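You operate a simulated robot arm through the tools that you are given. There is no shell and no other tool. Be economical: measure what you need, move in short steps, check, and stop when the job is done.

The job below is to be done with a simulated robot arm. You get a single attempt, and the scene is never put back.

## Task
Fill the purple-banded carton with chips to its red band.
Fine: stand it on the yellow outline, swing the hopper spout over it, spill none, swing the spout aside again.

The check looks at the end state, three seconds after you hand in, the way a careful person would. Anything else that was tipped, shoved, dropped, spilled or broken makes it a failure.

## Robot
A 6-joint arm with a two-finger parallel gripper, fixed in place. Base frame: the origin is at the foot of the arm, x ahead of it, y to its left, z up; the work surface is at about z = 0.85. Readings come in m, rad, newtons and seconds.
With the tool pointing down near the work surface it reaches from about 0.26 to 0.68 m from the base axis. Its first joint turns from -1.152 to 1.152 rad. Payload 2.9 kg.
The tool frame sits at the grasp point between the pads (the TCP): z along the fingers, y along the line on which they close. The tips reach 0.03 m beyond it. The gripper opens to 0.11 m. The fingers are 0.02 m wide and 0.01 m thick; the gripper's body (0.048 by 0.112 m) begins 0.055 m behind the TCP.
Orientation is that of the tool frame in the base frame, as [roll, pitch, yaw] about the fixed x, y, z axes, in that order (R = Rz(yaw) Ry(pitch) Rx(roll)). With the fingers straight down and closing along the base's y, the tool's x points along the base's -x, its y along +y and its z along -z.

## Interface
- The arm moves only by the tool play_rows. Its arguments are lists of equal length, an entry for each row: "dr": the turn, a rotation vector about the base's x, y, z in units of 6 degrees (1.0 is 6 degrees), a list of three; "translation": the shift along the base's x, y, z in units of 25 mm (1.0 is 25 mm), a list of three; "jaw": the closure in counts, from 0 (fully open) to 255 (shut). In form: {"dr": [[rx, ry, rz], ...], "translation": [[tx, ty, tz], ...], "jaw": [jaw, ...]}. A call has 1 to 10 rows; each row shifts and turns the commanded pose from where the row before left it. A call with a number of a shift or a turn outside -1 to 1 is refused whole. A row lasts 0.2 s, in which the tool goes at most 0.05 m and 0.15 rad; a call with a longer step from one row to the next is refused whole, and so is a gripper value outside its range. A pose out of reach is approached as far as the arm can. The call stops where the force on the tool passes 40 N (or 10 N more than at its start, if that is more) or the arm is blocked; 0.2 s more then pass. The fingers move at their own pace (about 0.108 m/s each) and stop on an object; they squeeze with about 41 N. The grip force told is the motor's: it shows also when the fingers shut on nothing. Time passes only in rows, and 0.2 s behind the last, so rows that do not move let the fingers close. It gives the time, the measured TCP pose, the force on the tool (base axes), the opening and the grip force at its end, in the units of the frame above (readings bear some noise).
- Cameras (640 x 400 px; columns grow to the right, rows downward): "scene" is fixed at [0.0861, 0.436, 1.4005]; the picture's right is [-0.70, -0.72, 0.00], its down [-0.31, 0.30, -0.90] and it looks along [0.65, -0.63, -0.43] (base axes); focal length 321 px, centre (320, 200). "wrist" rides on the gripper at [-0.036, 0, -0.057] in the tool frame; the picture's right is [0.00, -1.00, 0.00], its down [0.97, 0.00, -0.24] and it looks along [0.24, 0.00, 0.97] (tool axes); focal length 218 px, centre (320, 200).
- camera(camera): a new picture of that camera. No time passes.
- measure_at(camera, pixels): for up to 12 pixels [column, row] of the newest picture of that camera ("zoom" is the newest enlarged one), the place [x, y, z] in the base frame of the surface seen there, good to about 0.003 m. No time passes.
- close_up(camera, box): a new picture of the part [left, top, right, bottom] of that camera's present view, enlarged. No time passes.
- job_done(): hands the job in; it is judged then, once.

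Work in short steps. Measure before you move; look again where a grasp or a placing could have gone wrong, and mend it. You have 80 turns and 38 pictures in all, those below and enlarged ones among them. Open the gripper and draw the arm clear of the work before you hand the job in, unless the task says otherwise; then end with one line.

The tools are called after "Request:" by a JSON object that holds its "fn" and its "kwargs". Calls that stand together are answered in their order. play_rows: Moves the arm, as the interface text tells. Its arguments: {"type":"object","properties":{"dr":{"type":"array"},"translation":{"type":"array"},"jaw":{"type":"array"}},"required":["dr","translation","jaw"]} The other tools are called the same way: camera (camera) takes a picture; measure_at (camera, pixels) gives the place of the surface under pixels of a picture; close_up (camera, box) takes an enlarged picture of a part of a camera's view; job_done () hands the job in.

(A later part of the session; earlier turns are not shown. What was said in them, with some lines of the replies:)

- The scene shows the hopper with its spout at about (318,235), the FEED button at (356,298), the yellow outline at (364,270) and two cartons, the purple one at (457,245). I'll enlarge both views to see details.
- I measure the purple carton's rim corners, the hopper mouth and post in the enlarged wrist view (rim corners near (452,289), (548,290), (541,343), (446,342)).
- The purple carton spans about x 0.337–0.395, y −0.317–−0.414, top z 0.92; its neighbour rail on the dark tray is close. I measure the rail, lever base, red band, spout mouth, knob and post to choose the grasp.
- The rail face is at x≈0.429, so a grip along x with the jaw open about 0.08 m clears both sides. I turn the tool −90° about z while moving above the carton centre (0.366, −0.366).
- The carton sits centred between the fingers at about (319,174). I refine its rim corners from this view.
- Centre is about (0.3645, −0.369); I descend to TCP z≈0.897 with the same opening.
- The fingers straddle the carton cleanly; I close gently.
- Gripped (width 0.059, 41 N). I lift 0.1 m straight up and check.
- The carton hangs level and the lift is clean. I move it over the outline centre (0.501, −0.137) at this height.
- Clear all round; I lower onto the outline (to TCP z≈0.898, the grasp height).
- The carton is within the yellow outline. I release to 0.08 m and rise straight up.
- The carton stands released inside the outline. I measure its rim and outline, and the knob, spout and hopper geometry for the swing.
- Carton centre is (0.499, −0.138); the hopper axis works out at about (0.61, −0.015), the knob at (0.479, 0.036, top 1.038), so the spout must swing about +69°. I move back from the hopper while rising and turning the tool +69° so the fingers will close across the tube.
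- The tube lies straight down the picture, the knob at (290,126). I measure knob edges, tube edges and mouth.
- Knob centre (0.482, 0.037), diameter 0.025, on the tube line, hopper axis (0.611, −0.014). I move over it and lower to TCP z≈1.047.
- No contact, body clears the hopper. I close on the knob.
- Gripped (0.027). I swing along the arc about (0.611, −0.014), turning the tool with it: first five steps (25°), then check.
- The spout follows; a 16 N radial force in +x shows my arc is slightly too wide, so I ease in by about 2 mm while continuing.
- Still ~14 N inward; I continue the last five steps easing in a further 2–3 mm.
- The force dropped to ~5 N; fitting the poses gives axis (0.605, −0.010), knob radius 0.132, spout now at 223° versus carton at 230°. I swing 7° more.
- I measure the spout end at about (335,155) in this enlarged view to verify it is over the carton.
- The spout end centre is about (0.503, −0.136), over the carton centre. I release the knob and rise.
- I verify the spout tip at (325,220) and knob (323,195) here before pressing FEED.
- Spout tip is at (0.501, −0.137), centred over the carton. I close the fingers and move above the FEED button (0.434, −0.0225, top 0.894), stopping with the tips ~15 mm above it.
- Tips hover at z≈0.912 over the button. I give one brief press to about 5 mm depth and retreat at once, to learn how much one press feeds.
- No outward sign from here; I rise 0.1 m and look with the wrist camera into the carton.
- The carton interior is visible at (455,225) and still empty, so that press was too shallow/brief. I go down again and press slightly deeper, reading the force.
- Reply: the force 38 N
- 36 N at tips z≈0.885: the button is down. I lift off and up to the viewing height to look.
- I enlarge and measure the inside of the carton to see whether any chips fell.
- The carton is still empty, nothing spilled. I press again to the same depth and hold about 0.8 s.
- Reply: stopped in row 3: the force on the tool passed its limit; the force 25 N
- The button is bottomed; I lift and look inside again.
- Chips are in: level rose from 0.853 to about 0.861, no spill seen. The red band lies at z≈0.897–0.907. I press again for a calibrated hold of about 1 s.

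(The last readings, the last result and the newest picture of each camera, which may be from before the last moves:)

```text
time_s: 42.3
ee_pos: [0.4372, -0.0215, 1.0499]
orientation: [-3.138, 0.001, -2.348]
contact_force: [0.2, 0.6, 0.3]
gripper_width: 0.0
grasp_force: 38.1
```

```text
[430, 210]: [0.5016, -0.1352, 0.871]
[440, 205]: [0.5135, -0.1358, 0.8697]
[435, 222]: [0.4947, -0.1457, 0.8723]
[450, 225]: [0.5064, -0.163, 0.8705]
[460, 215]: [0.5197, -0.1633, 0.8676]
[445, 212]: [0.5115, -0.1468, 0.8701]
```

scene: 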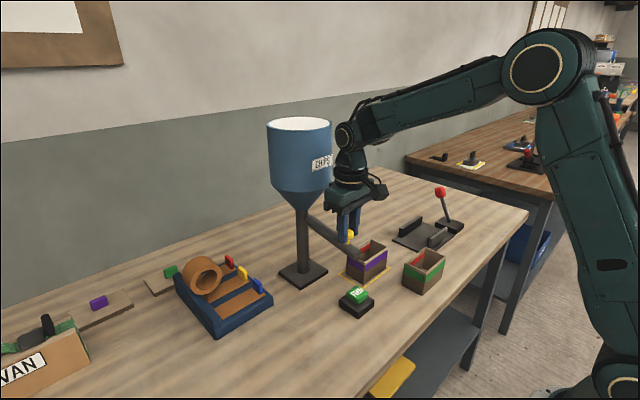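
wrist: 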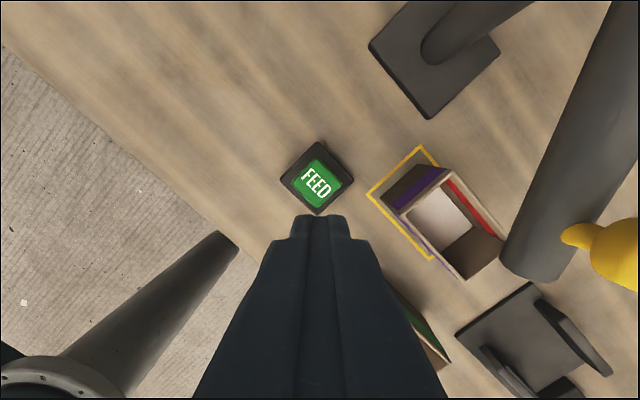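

Level now ≈0.870: about 9 mm per such cycle (~10 mm/s). 32 mm remain; I press with an extra 1.6 s hold, aiming at ≈0.895, then recheck.

Request:
{"fn": "play_rows", "kwargs": {"dr": [[0, 0, 0], [0, 0, 0], [0, 0, 0], [0, 0, 0], [0, 0, 0], [0, 0, 0], [0, 0, 0], [0, 0, 0], [0, 0, 0], [0, 0, 0]], "translation": [[-0.08, 0, -0.9], [0, 0, -0.9], [0, 0, -0.9], [0, 0, -0.9], [0, 0, -0.9], [0, 0, -0.5], [0, 0, -0.24], [0, 0, 0], [0, 0, 0], [0, 0, 0]], "jaw": [255, 255, 255, 255, 255, 255, 255, 255, 255, 255]}}

Request:
{"fn": "play_rows", "kwargs": {"dr": [[0, 0, 0], [0, 0, 0], [0, 0, 0], [0, 0, 0], [0, 0, 0], [0, 0, 0], [0, 0, 0]], "translation": [[0, 0, 0], [0, 0, 0], [0, 0, 0], [0, 0, 0], [0, 0, 0], [0, 0, 0], [0, 0, 0]], "jaw": [255, 255, 255, 255, 255, 255, 255]}}

Request:
{"fn": "play_rows", "kwargs": {"dr": [[0, 0, 0], [0, 0, 0], [0, 0, 0], [0, 0, 0], [0, 0, 0], [0, 0, 0]], "translation": [[0, 0, 0.9], [0, 0, 0.9], [0, 0, 0.9], [0, 0, 0.9], [0, 0, 0.9], [0, 0, 0.74]], "jaw": [255, 255, 255, 255, 255, 255]}}

Request:
{"fn": "close_up", "kwargs": {"camera": "wrist", "box": [360, 130, 520, 290]}}

Request:
{"fn": "measure_at", "kwargs": {"camera": "zoom", "pixels": [[290, 200], [310, 180], [340, 220], [370, 260], [400, 240], [390, 180], [430, 220], [350, 120]]}}

```text
time_s: 44.5
ee_pos: [0.4341, -0.0223, 0.9163]
orientation: [-3.137, 0.004, -2.346]
contact_force: [0.8, 1.8, 16.7]
gripper_width: 0.0
grasp_force: 37.7
```

```text
time_s: 46.1
ee_pos: [0.4353, -0.0228, 0.9167]
orientation: [-3.136, 0.004, -2.347]
contact_force: [6.1, 3.2, 19.3]
gripper_width: 0.0001
grasp_force: 37.7
```

```text
time_s: 47.5
ee_pos: [0.435, -0.0223, 1.0485]
orientation: [-3.139, 0.004, -2.347]
contact_force: [0.4, -0.2, -0.6]
gripper_width: 0.0
grasp_force: 37.9
```

```text
2.50 times, centred on (440, 210) of wrist
```

zoom: 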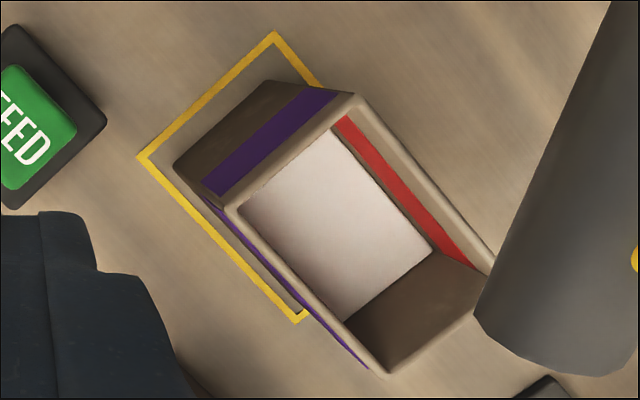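

```text
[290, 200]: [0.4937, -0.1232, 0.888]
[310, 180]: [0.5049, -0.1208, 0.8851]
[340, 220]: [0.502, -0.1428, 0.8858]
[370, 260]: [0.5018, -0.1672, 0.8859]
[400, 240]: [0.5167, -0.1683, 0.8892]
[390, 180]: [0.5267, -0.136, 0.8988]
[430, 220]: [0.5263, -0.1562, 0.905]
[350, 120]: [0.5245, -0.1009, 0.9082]
```

Level ≈0.887, still below the red band's lower edge (~0.897) by the picture. I give one more press of roughly 1.1 s and recheck.

Request:
{"fn": "play_rows", "kwargs": {"dr": [[0, 0, 0], [0, 0, 0], [0, 0, 0], [0, 0, 0], [0, 0, 0], [0, 0, 0], [0, 0, 0], [0, 0, 0], [0, 0, 0], [0, 0, 0]], "translation": [[0, 0, -1], [0, 0, -1], [0, 0, -1], [0, 0, -1], [0, 0, -1], [0, 0, -0.24], [0, 0, 0], [0, 0, 0], [0, 0, 0], [0, 0, 0]], "jaw": [255, 255, 255, 255, 255, 255, 255, 255, 255, 255]}}

Request:
{"fn": "play_rows", "kwargs": {"dr": [[0, 0, 0], [0, 0, 0], [0, 0, 0], [0, 0, 0], [0, 0, 0], [0, 0, 0]], "translation": [[0, 0, 0.9], [0, 0, 0.9], [0, 0, 0.9], [0, 0, 0.9], [0, 0, 0.9], [0, 0, 0.74]], "jaw": [255, 255, 255, 255, 255, 255]}}

Request:
{"fn": "close_up", "kwargs": {"camera": "wrist", "box": [360, 130, 520, 290]}}

Request:
{"fn": "measure_at", "kwargs": {"camera": "zoom", "pixels": [[290, 200], [310, 180], [340, 220], [370, 260], [380, 230], [350, 190], [330, 240], [360, 280], [345, 115], [375, 145], [390, 190], [430, 220]]}}

```text
time_s: 49.7
ee_pos: [0.435, -0.0238, 0.9173]
orientation: [-3.137, 0.0, -2.348]
contact_force: [-3.2, -1.1, 17.3]
gripper_width: 0.0
grasp_force: 37.9
```

```text
time_s: 51.1
ee_pos: [0.4346, -0.0207, 1.0484]
orientation: [-3.139, 0.001, -2.348]
contact_force: [0.4, 0.5, 0.6]
gripper_width: 0.0
grasp_force: 38.0
```

```text
2.50 times, centred on (440, 210) of wrist
```

zoom: 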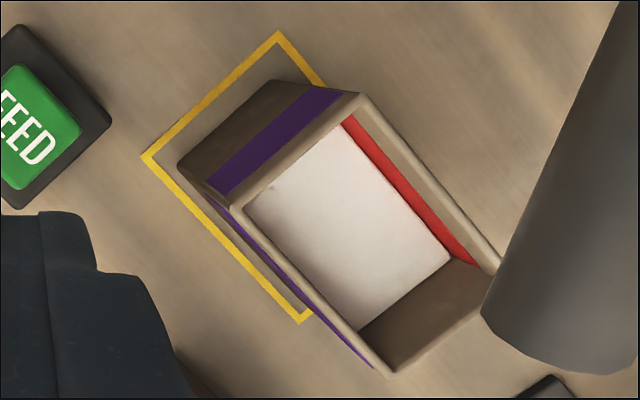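

```text
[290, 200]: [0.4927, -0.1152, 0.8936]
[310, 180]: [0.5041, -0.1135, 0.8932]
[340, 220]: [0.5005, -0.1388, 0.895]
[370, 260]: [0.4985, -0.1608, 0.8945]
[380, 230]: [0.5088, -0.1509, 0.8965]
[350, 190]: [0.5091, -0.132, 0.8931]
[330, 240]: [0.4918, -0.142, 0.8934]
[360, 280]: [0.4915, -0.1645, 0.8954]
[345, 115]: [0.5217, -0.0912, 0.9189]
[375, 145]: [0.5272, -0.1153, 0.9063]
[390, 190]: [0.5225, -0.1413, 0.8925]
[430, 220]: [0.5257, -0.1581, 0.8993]
```

Level ≈0.8945 and its edge now meets the red band's lower edge. I enlarge the band boundary to judge.

Request:
{"fn": "close_up", "kwargs": {"camera": "wrist", "box": [430, 150, 490, 200]}}

Request:
{"fn": "measure_at", "kwargs": {"camera": "zoom", "pixels": [[240, 180], [220, 195], [262, 165], [280, 155], [250, 210], [275, 190], [200, 230]]}}

```text
8.00 times, centred on (460, 175) of wrist
```

zoom: 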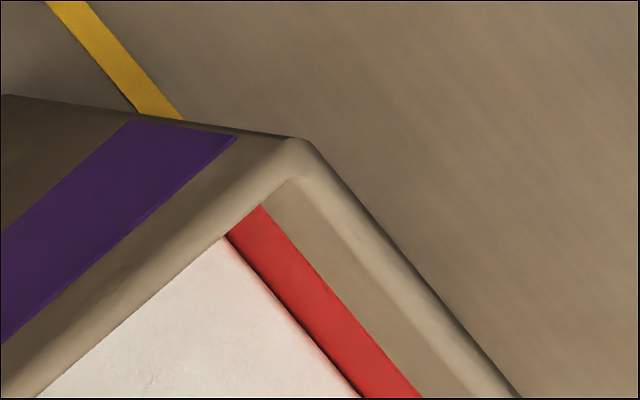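

```text
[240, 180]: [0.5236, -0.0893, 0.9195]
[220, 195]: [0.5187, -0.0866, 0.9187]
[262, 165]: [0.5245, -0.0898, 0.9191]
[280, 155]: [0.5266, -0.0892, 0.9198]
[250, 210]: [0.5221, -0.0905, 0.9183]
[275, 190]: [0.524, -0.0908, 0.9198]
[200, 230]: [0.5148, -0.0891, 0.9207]
```

The surface edge overlaps into the band region; I measure points along the chips' edge, red strip upper edge and chip surface to fix levels.

Request:
{"fn": "measure_at", "kwargs": {"camera": "zoom", "pixels": [[318, 330], [340, 352], [365, 385], [290, 300], [345, 320], [372, 350], [400, 382], [315, 285], [270, 330], [300, 370], [200, 320], [180, 370]]}}

Request:
{"fn": "measure_at", "kwargs": {"camera": "zoom", "pixels": [[355, 318], [382, 350], [412, 384], [325, 285], [300, 258], [395, 350], [425, 384], [340, 285], [320, 260], [250, 350], [150, 350], [230, 280]]}}

```text
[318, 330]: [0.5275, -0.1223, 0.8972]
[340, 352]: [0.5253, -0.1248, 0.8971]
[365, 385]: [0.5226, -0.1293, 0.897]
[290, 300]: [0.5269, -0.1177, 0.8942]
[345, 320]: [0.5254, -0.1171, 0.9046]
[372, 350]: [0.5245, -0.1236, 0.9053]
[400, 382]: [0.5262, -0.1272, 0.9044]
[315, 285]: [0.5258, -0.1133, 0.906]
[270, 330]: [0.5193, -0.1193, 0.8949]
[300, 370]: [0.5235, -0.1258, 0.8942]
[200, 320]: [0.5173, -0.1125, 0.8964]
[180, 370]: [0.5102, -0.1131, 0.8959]
```

```text
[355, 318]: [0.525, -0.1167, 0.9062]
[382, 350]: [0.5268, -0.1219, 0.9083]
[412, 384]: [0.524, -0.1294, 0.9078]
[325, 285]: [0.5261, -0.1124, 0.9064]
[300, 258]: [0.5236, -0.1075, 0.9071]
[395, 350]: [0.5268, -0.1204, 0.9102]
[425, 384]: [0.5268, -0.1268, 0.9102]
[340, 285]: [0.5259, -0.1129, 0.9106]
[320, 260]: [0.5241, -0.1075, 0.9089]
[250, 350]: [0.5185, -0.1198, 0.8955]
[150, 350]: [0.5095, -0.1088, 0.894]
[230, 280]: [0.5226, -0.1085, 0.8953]
```

Red band spans about 0.895–0.908 and chips are at ≈0.895, i.e. at its lower edge. One slightly shorter press (~6 mm) brings the level to mid-band.

Request:
{"fn": "play_rows", "kwargs": {"dr": [[0, 0, 0], [0, 0, 0], [0, 0, 0], [0, 0, 0], [0, 0, 0], [0, 0, 0], [0, 0, 0], [0, 0, 0]], "translation": [[0, -0.04, -1], [0, 0, -1], [0, 0, -1], [0, 0, -1], [0, 0, -1], [0, 0, -0.24], [0, 0, 0], [0, 0, 0]], "jaw": [255, 255, 255, 255, 255, 255, 255, 255]}}

Request:
{"fn": "play_rows", "kwargs": {"dr": [[0, 0, 0], [0, 0, 0], [0, 0, 0], [0, 0, 0], [0, 0, 0], [0, 0, 0]], "translation": [[0, 0, 0.9], [0, 0, 0.9], [0, 0, 0.9], [0, 0, 0.9], [0, 0, 0.9], [0, 0, 0.74]], "jaw": [255, 255, 255, 255, 255, 255]}}

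Request:
{"fn": "close_up", "kwargs": {"camera": "wrist", "box": [400, 150, 496, 230]}}

Request:
{"fn": "measure_at", "kwargs": {"camera": "zoom", "pixels": [[200, 200], [250, 200], [250, 260], [300, 260], [300, 320], [200, 240], [350, 340], [300, 220], [400, 250], [350, 200]]}}

```text
time_s: 52.9
ee_pos: [0.4335, -0.0219, 0.916]
orientation: [-3.136, 0.005, -2.345]
contact_force: [-7.8, 1.8, 24.8]
gripper_width: 0.0
grasp_force: 37.9
```

```text
time_s: 54.3
ee_pos: [0.4341, -0.0226, 1.046]
orientation: [-3.137, 0.001, -2.35]
contact_force: [-1.2, 0.1, 0.2]
gripper_width: 0.0
grasp_force: 37.3
```

```text
5.00 times, centred on (448, 190) of wrist
```

zoom: 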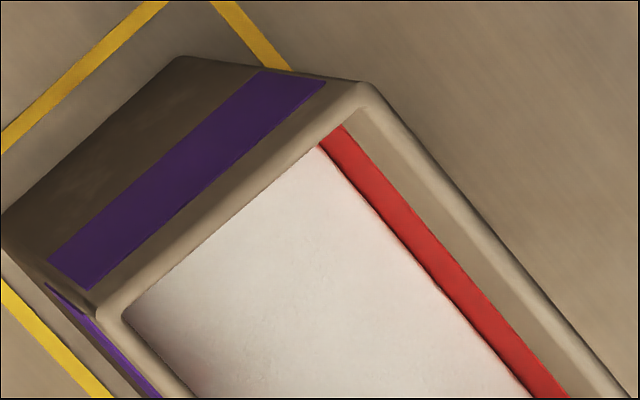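

```text
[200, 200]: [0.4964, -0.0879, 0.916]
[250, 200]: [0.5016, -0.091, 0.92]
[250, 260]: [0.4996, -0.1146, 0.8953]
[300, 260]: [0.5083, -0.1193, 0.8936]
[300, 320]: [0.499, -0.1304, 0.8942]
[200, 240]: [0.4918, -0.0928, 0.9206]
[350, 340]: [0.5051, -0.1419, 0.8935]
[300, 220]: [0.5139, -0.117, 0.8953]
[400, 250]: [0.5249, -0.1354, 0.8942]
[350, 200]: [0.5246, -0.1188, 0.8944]
```

The level is unchanged (≈0.8945), so that press was again under the ~0.7 s trigger time; presses seem to give ~8 mm doses. One more dose (→≈0.903) lands mid-band, so I repeat exactly the earlier single-dose press.

Request:
{"fn": "play_rows", "kwargs": {"dr": [[0, 0, 0], [0, 0, 0], [0, 0, 0], [0, 0, 0], [0, 0, 0], [0, 0, 0], [0, 0, 0], [0, 0, 0], [0, 0, 0], [0, 0, 0]], "translation": [[0, 0, -0.9], [0, 0, -0.9], [0, 0, -0.9], [0, 0, -0.9], [0, 0, -0.9], [0, 0, -0.5], [0, 0, -0.2], [0, 0, 0], [0, 0, 0], [0, 0, 0]], "jaw": [255, 255, 255, 255, 255, 255, 255, 255, 255, 255]}}

Request:
{"fn": "play_rows", "kwargs": {"dr": [[0, 0, 0], [0, 0, 0], [0, 0, 0], [0, 0, 0], [0, 0, 0], [0, 0, 0]], "translation": [[0, 0, 0.9], [0, 0, 0.9], [0, 0, 0.9], [0, 0, 0.9], [0, 0, 0.9], [0, 0, 0.74]], "jaw": [255, 255, 255, 255, 255, 255]}}

Request:
{"fn": "camera", "kwargs": {"camera": "wrist"}}

Request:
{"fn": "measure_at", "kwargs": {"camera": "wrist", "pixels": [[440, 205], [445, 210], [450, 202], [455, 215], [460, 210], [445, 220], [450, 225], [455, 205]]}}

```text
time_s: 56.5
ee_pos: [0.4334, -0.0235, 0.9172]
orientation: [-3.138, 0.003, -2.346]
contact_force: [2.7, -3.6, 12.1]
gripper_width: 0.0001
grasp_force: 37.6
```

```text
time_s: 57.9
ee_pos: [0.4333, -0.0222, 1.0486]
orientation: [-3.138, 0.002, -2.348]
contact_force: [1.0, 0.3, 0.3]
gripper_width: 0.0001
grasp_force: 37.7
```

```text
3 pictures are left
```

wrist: 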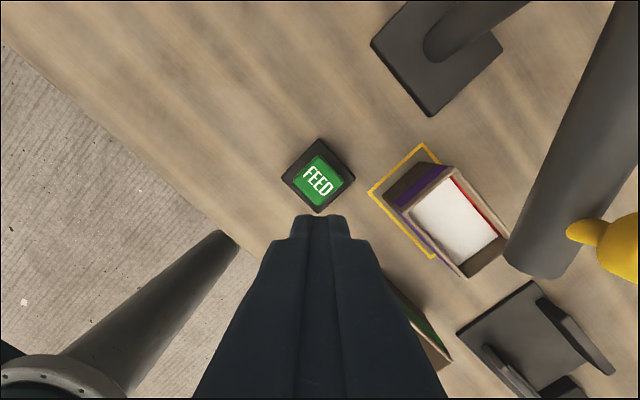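

```text
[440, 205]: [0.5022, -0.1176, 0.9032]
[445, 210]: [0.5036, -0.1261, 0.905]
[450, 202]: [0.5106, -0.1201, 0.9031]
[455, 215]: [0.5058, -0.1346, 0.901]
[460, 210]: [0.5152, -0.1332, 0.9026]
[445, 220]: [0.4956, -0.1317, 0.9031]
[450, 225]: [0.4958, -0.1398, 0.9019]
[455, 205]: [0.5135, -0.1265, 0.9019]
```

Level ≈0.903, mid red band, nothing spilled. Now I rise, open, go back over the knob (0.519, −0.1125) and lower to grasp height.

Request:
{"fn": "play_rows", "kwargs": {"dr": [[0, 0, 0], [0, 0, 0], [0, 0, 0], [0, 0, 0], [0, 0, 0], [0, 0, 0], [0, 0, 0], [0, 0, 0], [0, 0, 0]], "translation": [[0, 0, 0.8], [0, 0, 0.9], [0, 0, 0.9], [0, 0, 0.4], [0.686, -0.722, 0], [0.686, -0.722, 0], [0.686, -0.722, 0], [0.686, -0.722, 0], [0.686, -0.722, 0]], "jaw": [255, 116, 116, 116, 116, 116, 116, 116, 116]}}

Request:
{"fn": "play_rows", "kwargs": {"dr": [[0, 0, 0], [0, 0, 0], [0, 0, 0], [0, 0, 0], [0, 0, 0]], "translation": [[0, 0, -0.7], [0, 0, -0.9], [0, 0, -0.9], [0, 0, -0.58], [0, 0, 0]], "jaw": [116, 116, 116, 116, 116]}}

```text
time_s: 59.9
ee_pos: [0.5221, -0.1122, 1.1222]
orientation: [-3.139, 0.001, -2.346]
contact_force: [-0.2, 1.0, -1.1]
gripper_width: 0.0601
grasp_force: 0.1
```

```text
time_s: 61.1
ee_pos: [0.5205, -0.1145, 1.0456]
orientation: [-3.139, 0.002, -2.346]
contact_force: [0.6, 0.0, 0.3]
gripper_width: 0.0601
grasp_force: 0.2
```

Positioned over the knob without contact; I close and start the reverse swing.

Request:
{"fn": "play_rows", "kwargs": {"dr": [[0, 0, 0], [0, 0, 0], [0, 0, 0]], "translation": [[0, 0, 0], [0, 0, 0], [0, 0, 0]], "jaw": [180, 215, 215]}}

Request:
{"fn": "play_rows", "kwargs": {"dr": [[0, 0, -0.826], [0, 0, -0.826], [0, 0, -0.826], [0, 0, -0.826]], "translation": [[-0.346, 0.306, 0], [-0.318, 0.335, 0], [-0.288, 0.361, 0], [-0.256, 0.385, 0]], "jaw": [215, 215, 215, 215]}}

```text
time_s: 61.9
ee_pos: [0.5188, -0.112, 1.0449]
orientation: [-3.139, 0.002, -2.348]
contact_force: [-0.1, -0.3, -1.7]
gripper_width: 0.0267
grasp_force: 44.9
```

```text
time_s: 62.9
ee_pos: [0.4916, -0.0808, 1.0453]
orientation: [-3.137, 0.004, -2.691]
contact_force: [15.8, 10.6, -12.9]
gripper_width: 0.0269
grasp_force: 45.2
```

Gripped and swinging; ~19 N inward, so I ease in ~2.5 mm while continuing.

Request:
{"fn": "play_rows", "kwargs": {"dr": [[0, 0, -0.826], [0, 0, -0.826], [0, 0, -0.826], [0, 0, -0.826], [0, 0, -0.826]], "translation": [[-0.17, 0.425, 0], [-0.15, 0.44, 0], [-0.129, 0.437, 0], [-0.11, 0.449, 0], [-0.071, 0.456, 0]], "jaw": [215, 215, 215, 215, 215]}}

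```text
time_s: 64.1
ee_pos: [0.4731, -0.0241, 1.045]
orientation: [-3.136, -0.006, -3.128]
contact_force: [-11.5, -2.7, -13.7]
gripper_width: 0.0268
grasp_force: 44.7
```

Force now slightly outward; I correct 1 mm outward and finish the last five steps.

Request:
{"fn": "play_rows", "kwargs": {"dr": [[0, 0, -0.826], [0, 0, -0.826], [0, 0, -0.826], [0, 0, -0.826], [0, 0, -0.826], [0, 0, 0]], "translation": [[-0.06, 0.461, 0], [-0.01, 0.462, 0], [0.048, 0.459, 0], [0.088, 0.453, 0], [0.127, 0.444, 0], [0, 0, 0]], "jaw": [215, 215, 215, 215, 215, 215]}}

```text
time_s: 65.5
ee_pos: [0.4796, 0.0324, 1.0465]
orientation: [-3.137, 0.002, 2.724]
contact_force: [-4.5, 3.5, -21.8]
gripper_width: 0.0268
grasp_force: 45.0
```

The spout is back near its first position (knob at 0.480, 0.032). I release, rise, and draw the arm back clear.

Request:
{"fn": "play_rows", "kwargs": {"dr": [[0, 0, 0], [0, 0, 0], [0, 0, 0], [0, 0, 0], [0, 0, 0], [0, 0, 0], [0, 0, 0]], "translation": [[0, 0, 0], [0, 0, 0], [0, 0, 0.6], [0, 0, 0.9], [0, 0, 0.9], [0, 0, 0.9], [0, 0, 0]], "jaw": [116, 116, 116, 116, 116, 116, 116]}}

Request:
{"fn": "play_rows", "kwargs": {"dr": [[0, 0, 0], [0, 0, 0], [0, 0, 0], [0, 0, 0], [0, 0, 0], [0, 0, 0], [0, 0, 0], [0, 0, 0]], "translation": [[-0.8, 0, 0.3], [-0.8, -0.3, 0.9], [-0.8, -0.6, 0.9], [-0.8, -0.8, 0.9], [0, -0.8, 0.9], [0, -0.8, 0.5], [0, -0.8, 0], [0, 0, 0]], "jaw": [60, 0, 0, 0, 0, 0, 0, 0]}}

Request:
{"fn": "camera", "kwargs": {"camera": "scene"}}

Request:
{"fn": "camera", "kwargs": {"camera": "wrist"}}

```text
time_s: 67.1
ee_pos: [0.4784, 0.0326, 1.1284]
orientation: [-3.138, 0.002, 2.727]
contact_force: [0.2, -0.1, -0.3]
gripper_width: 0.06
grasp_force: 0.1
```

```text
time_s: 68.9
ee_pos: [0.3991, -0.0714, 1.2366]
orientation: [-3.138, 0.003, 2.724]
contact_force: [0.2, -0.3, -0.9]
gripper_width: 0.1097
grasp_force: 0.1
```

```text
2 pictures are left
```

scene: 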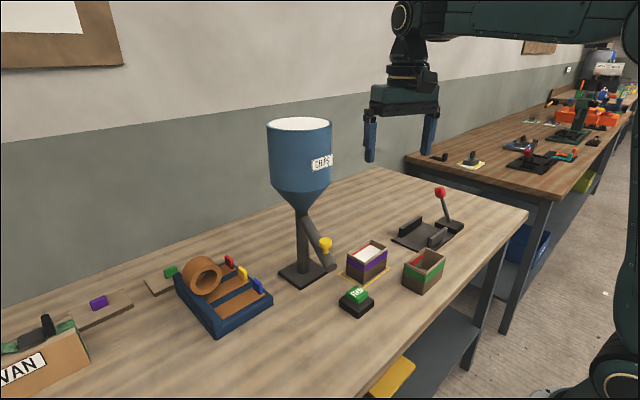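

```text
1 pictures are left
```

wrist: 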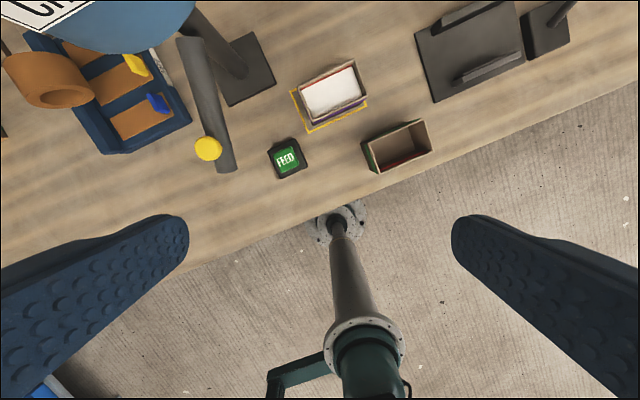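

The pictures show the carton on the outline (333,92 wrist), filled and with nothing spilled. The spout is aside, the other items are where they were, and the gripper is open and clear, so I hand in.

Request:
{"fn": "job_done", "kwargs": {}}

```text
The job is handed in.
```

The purple-banded carton stands on the yellow outline, filled to about the middle of its red band. I saw no spilled chips; the spout is swung aside and the arm is clear with its gripper open.
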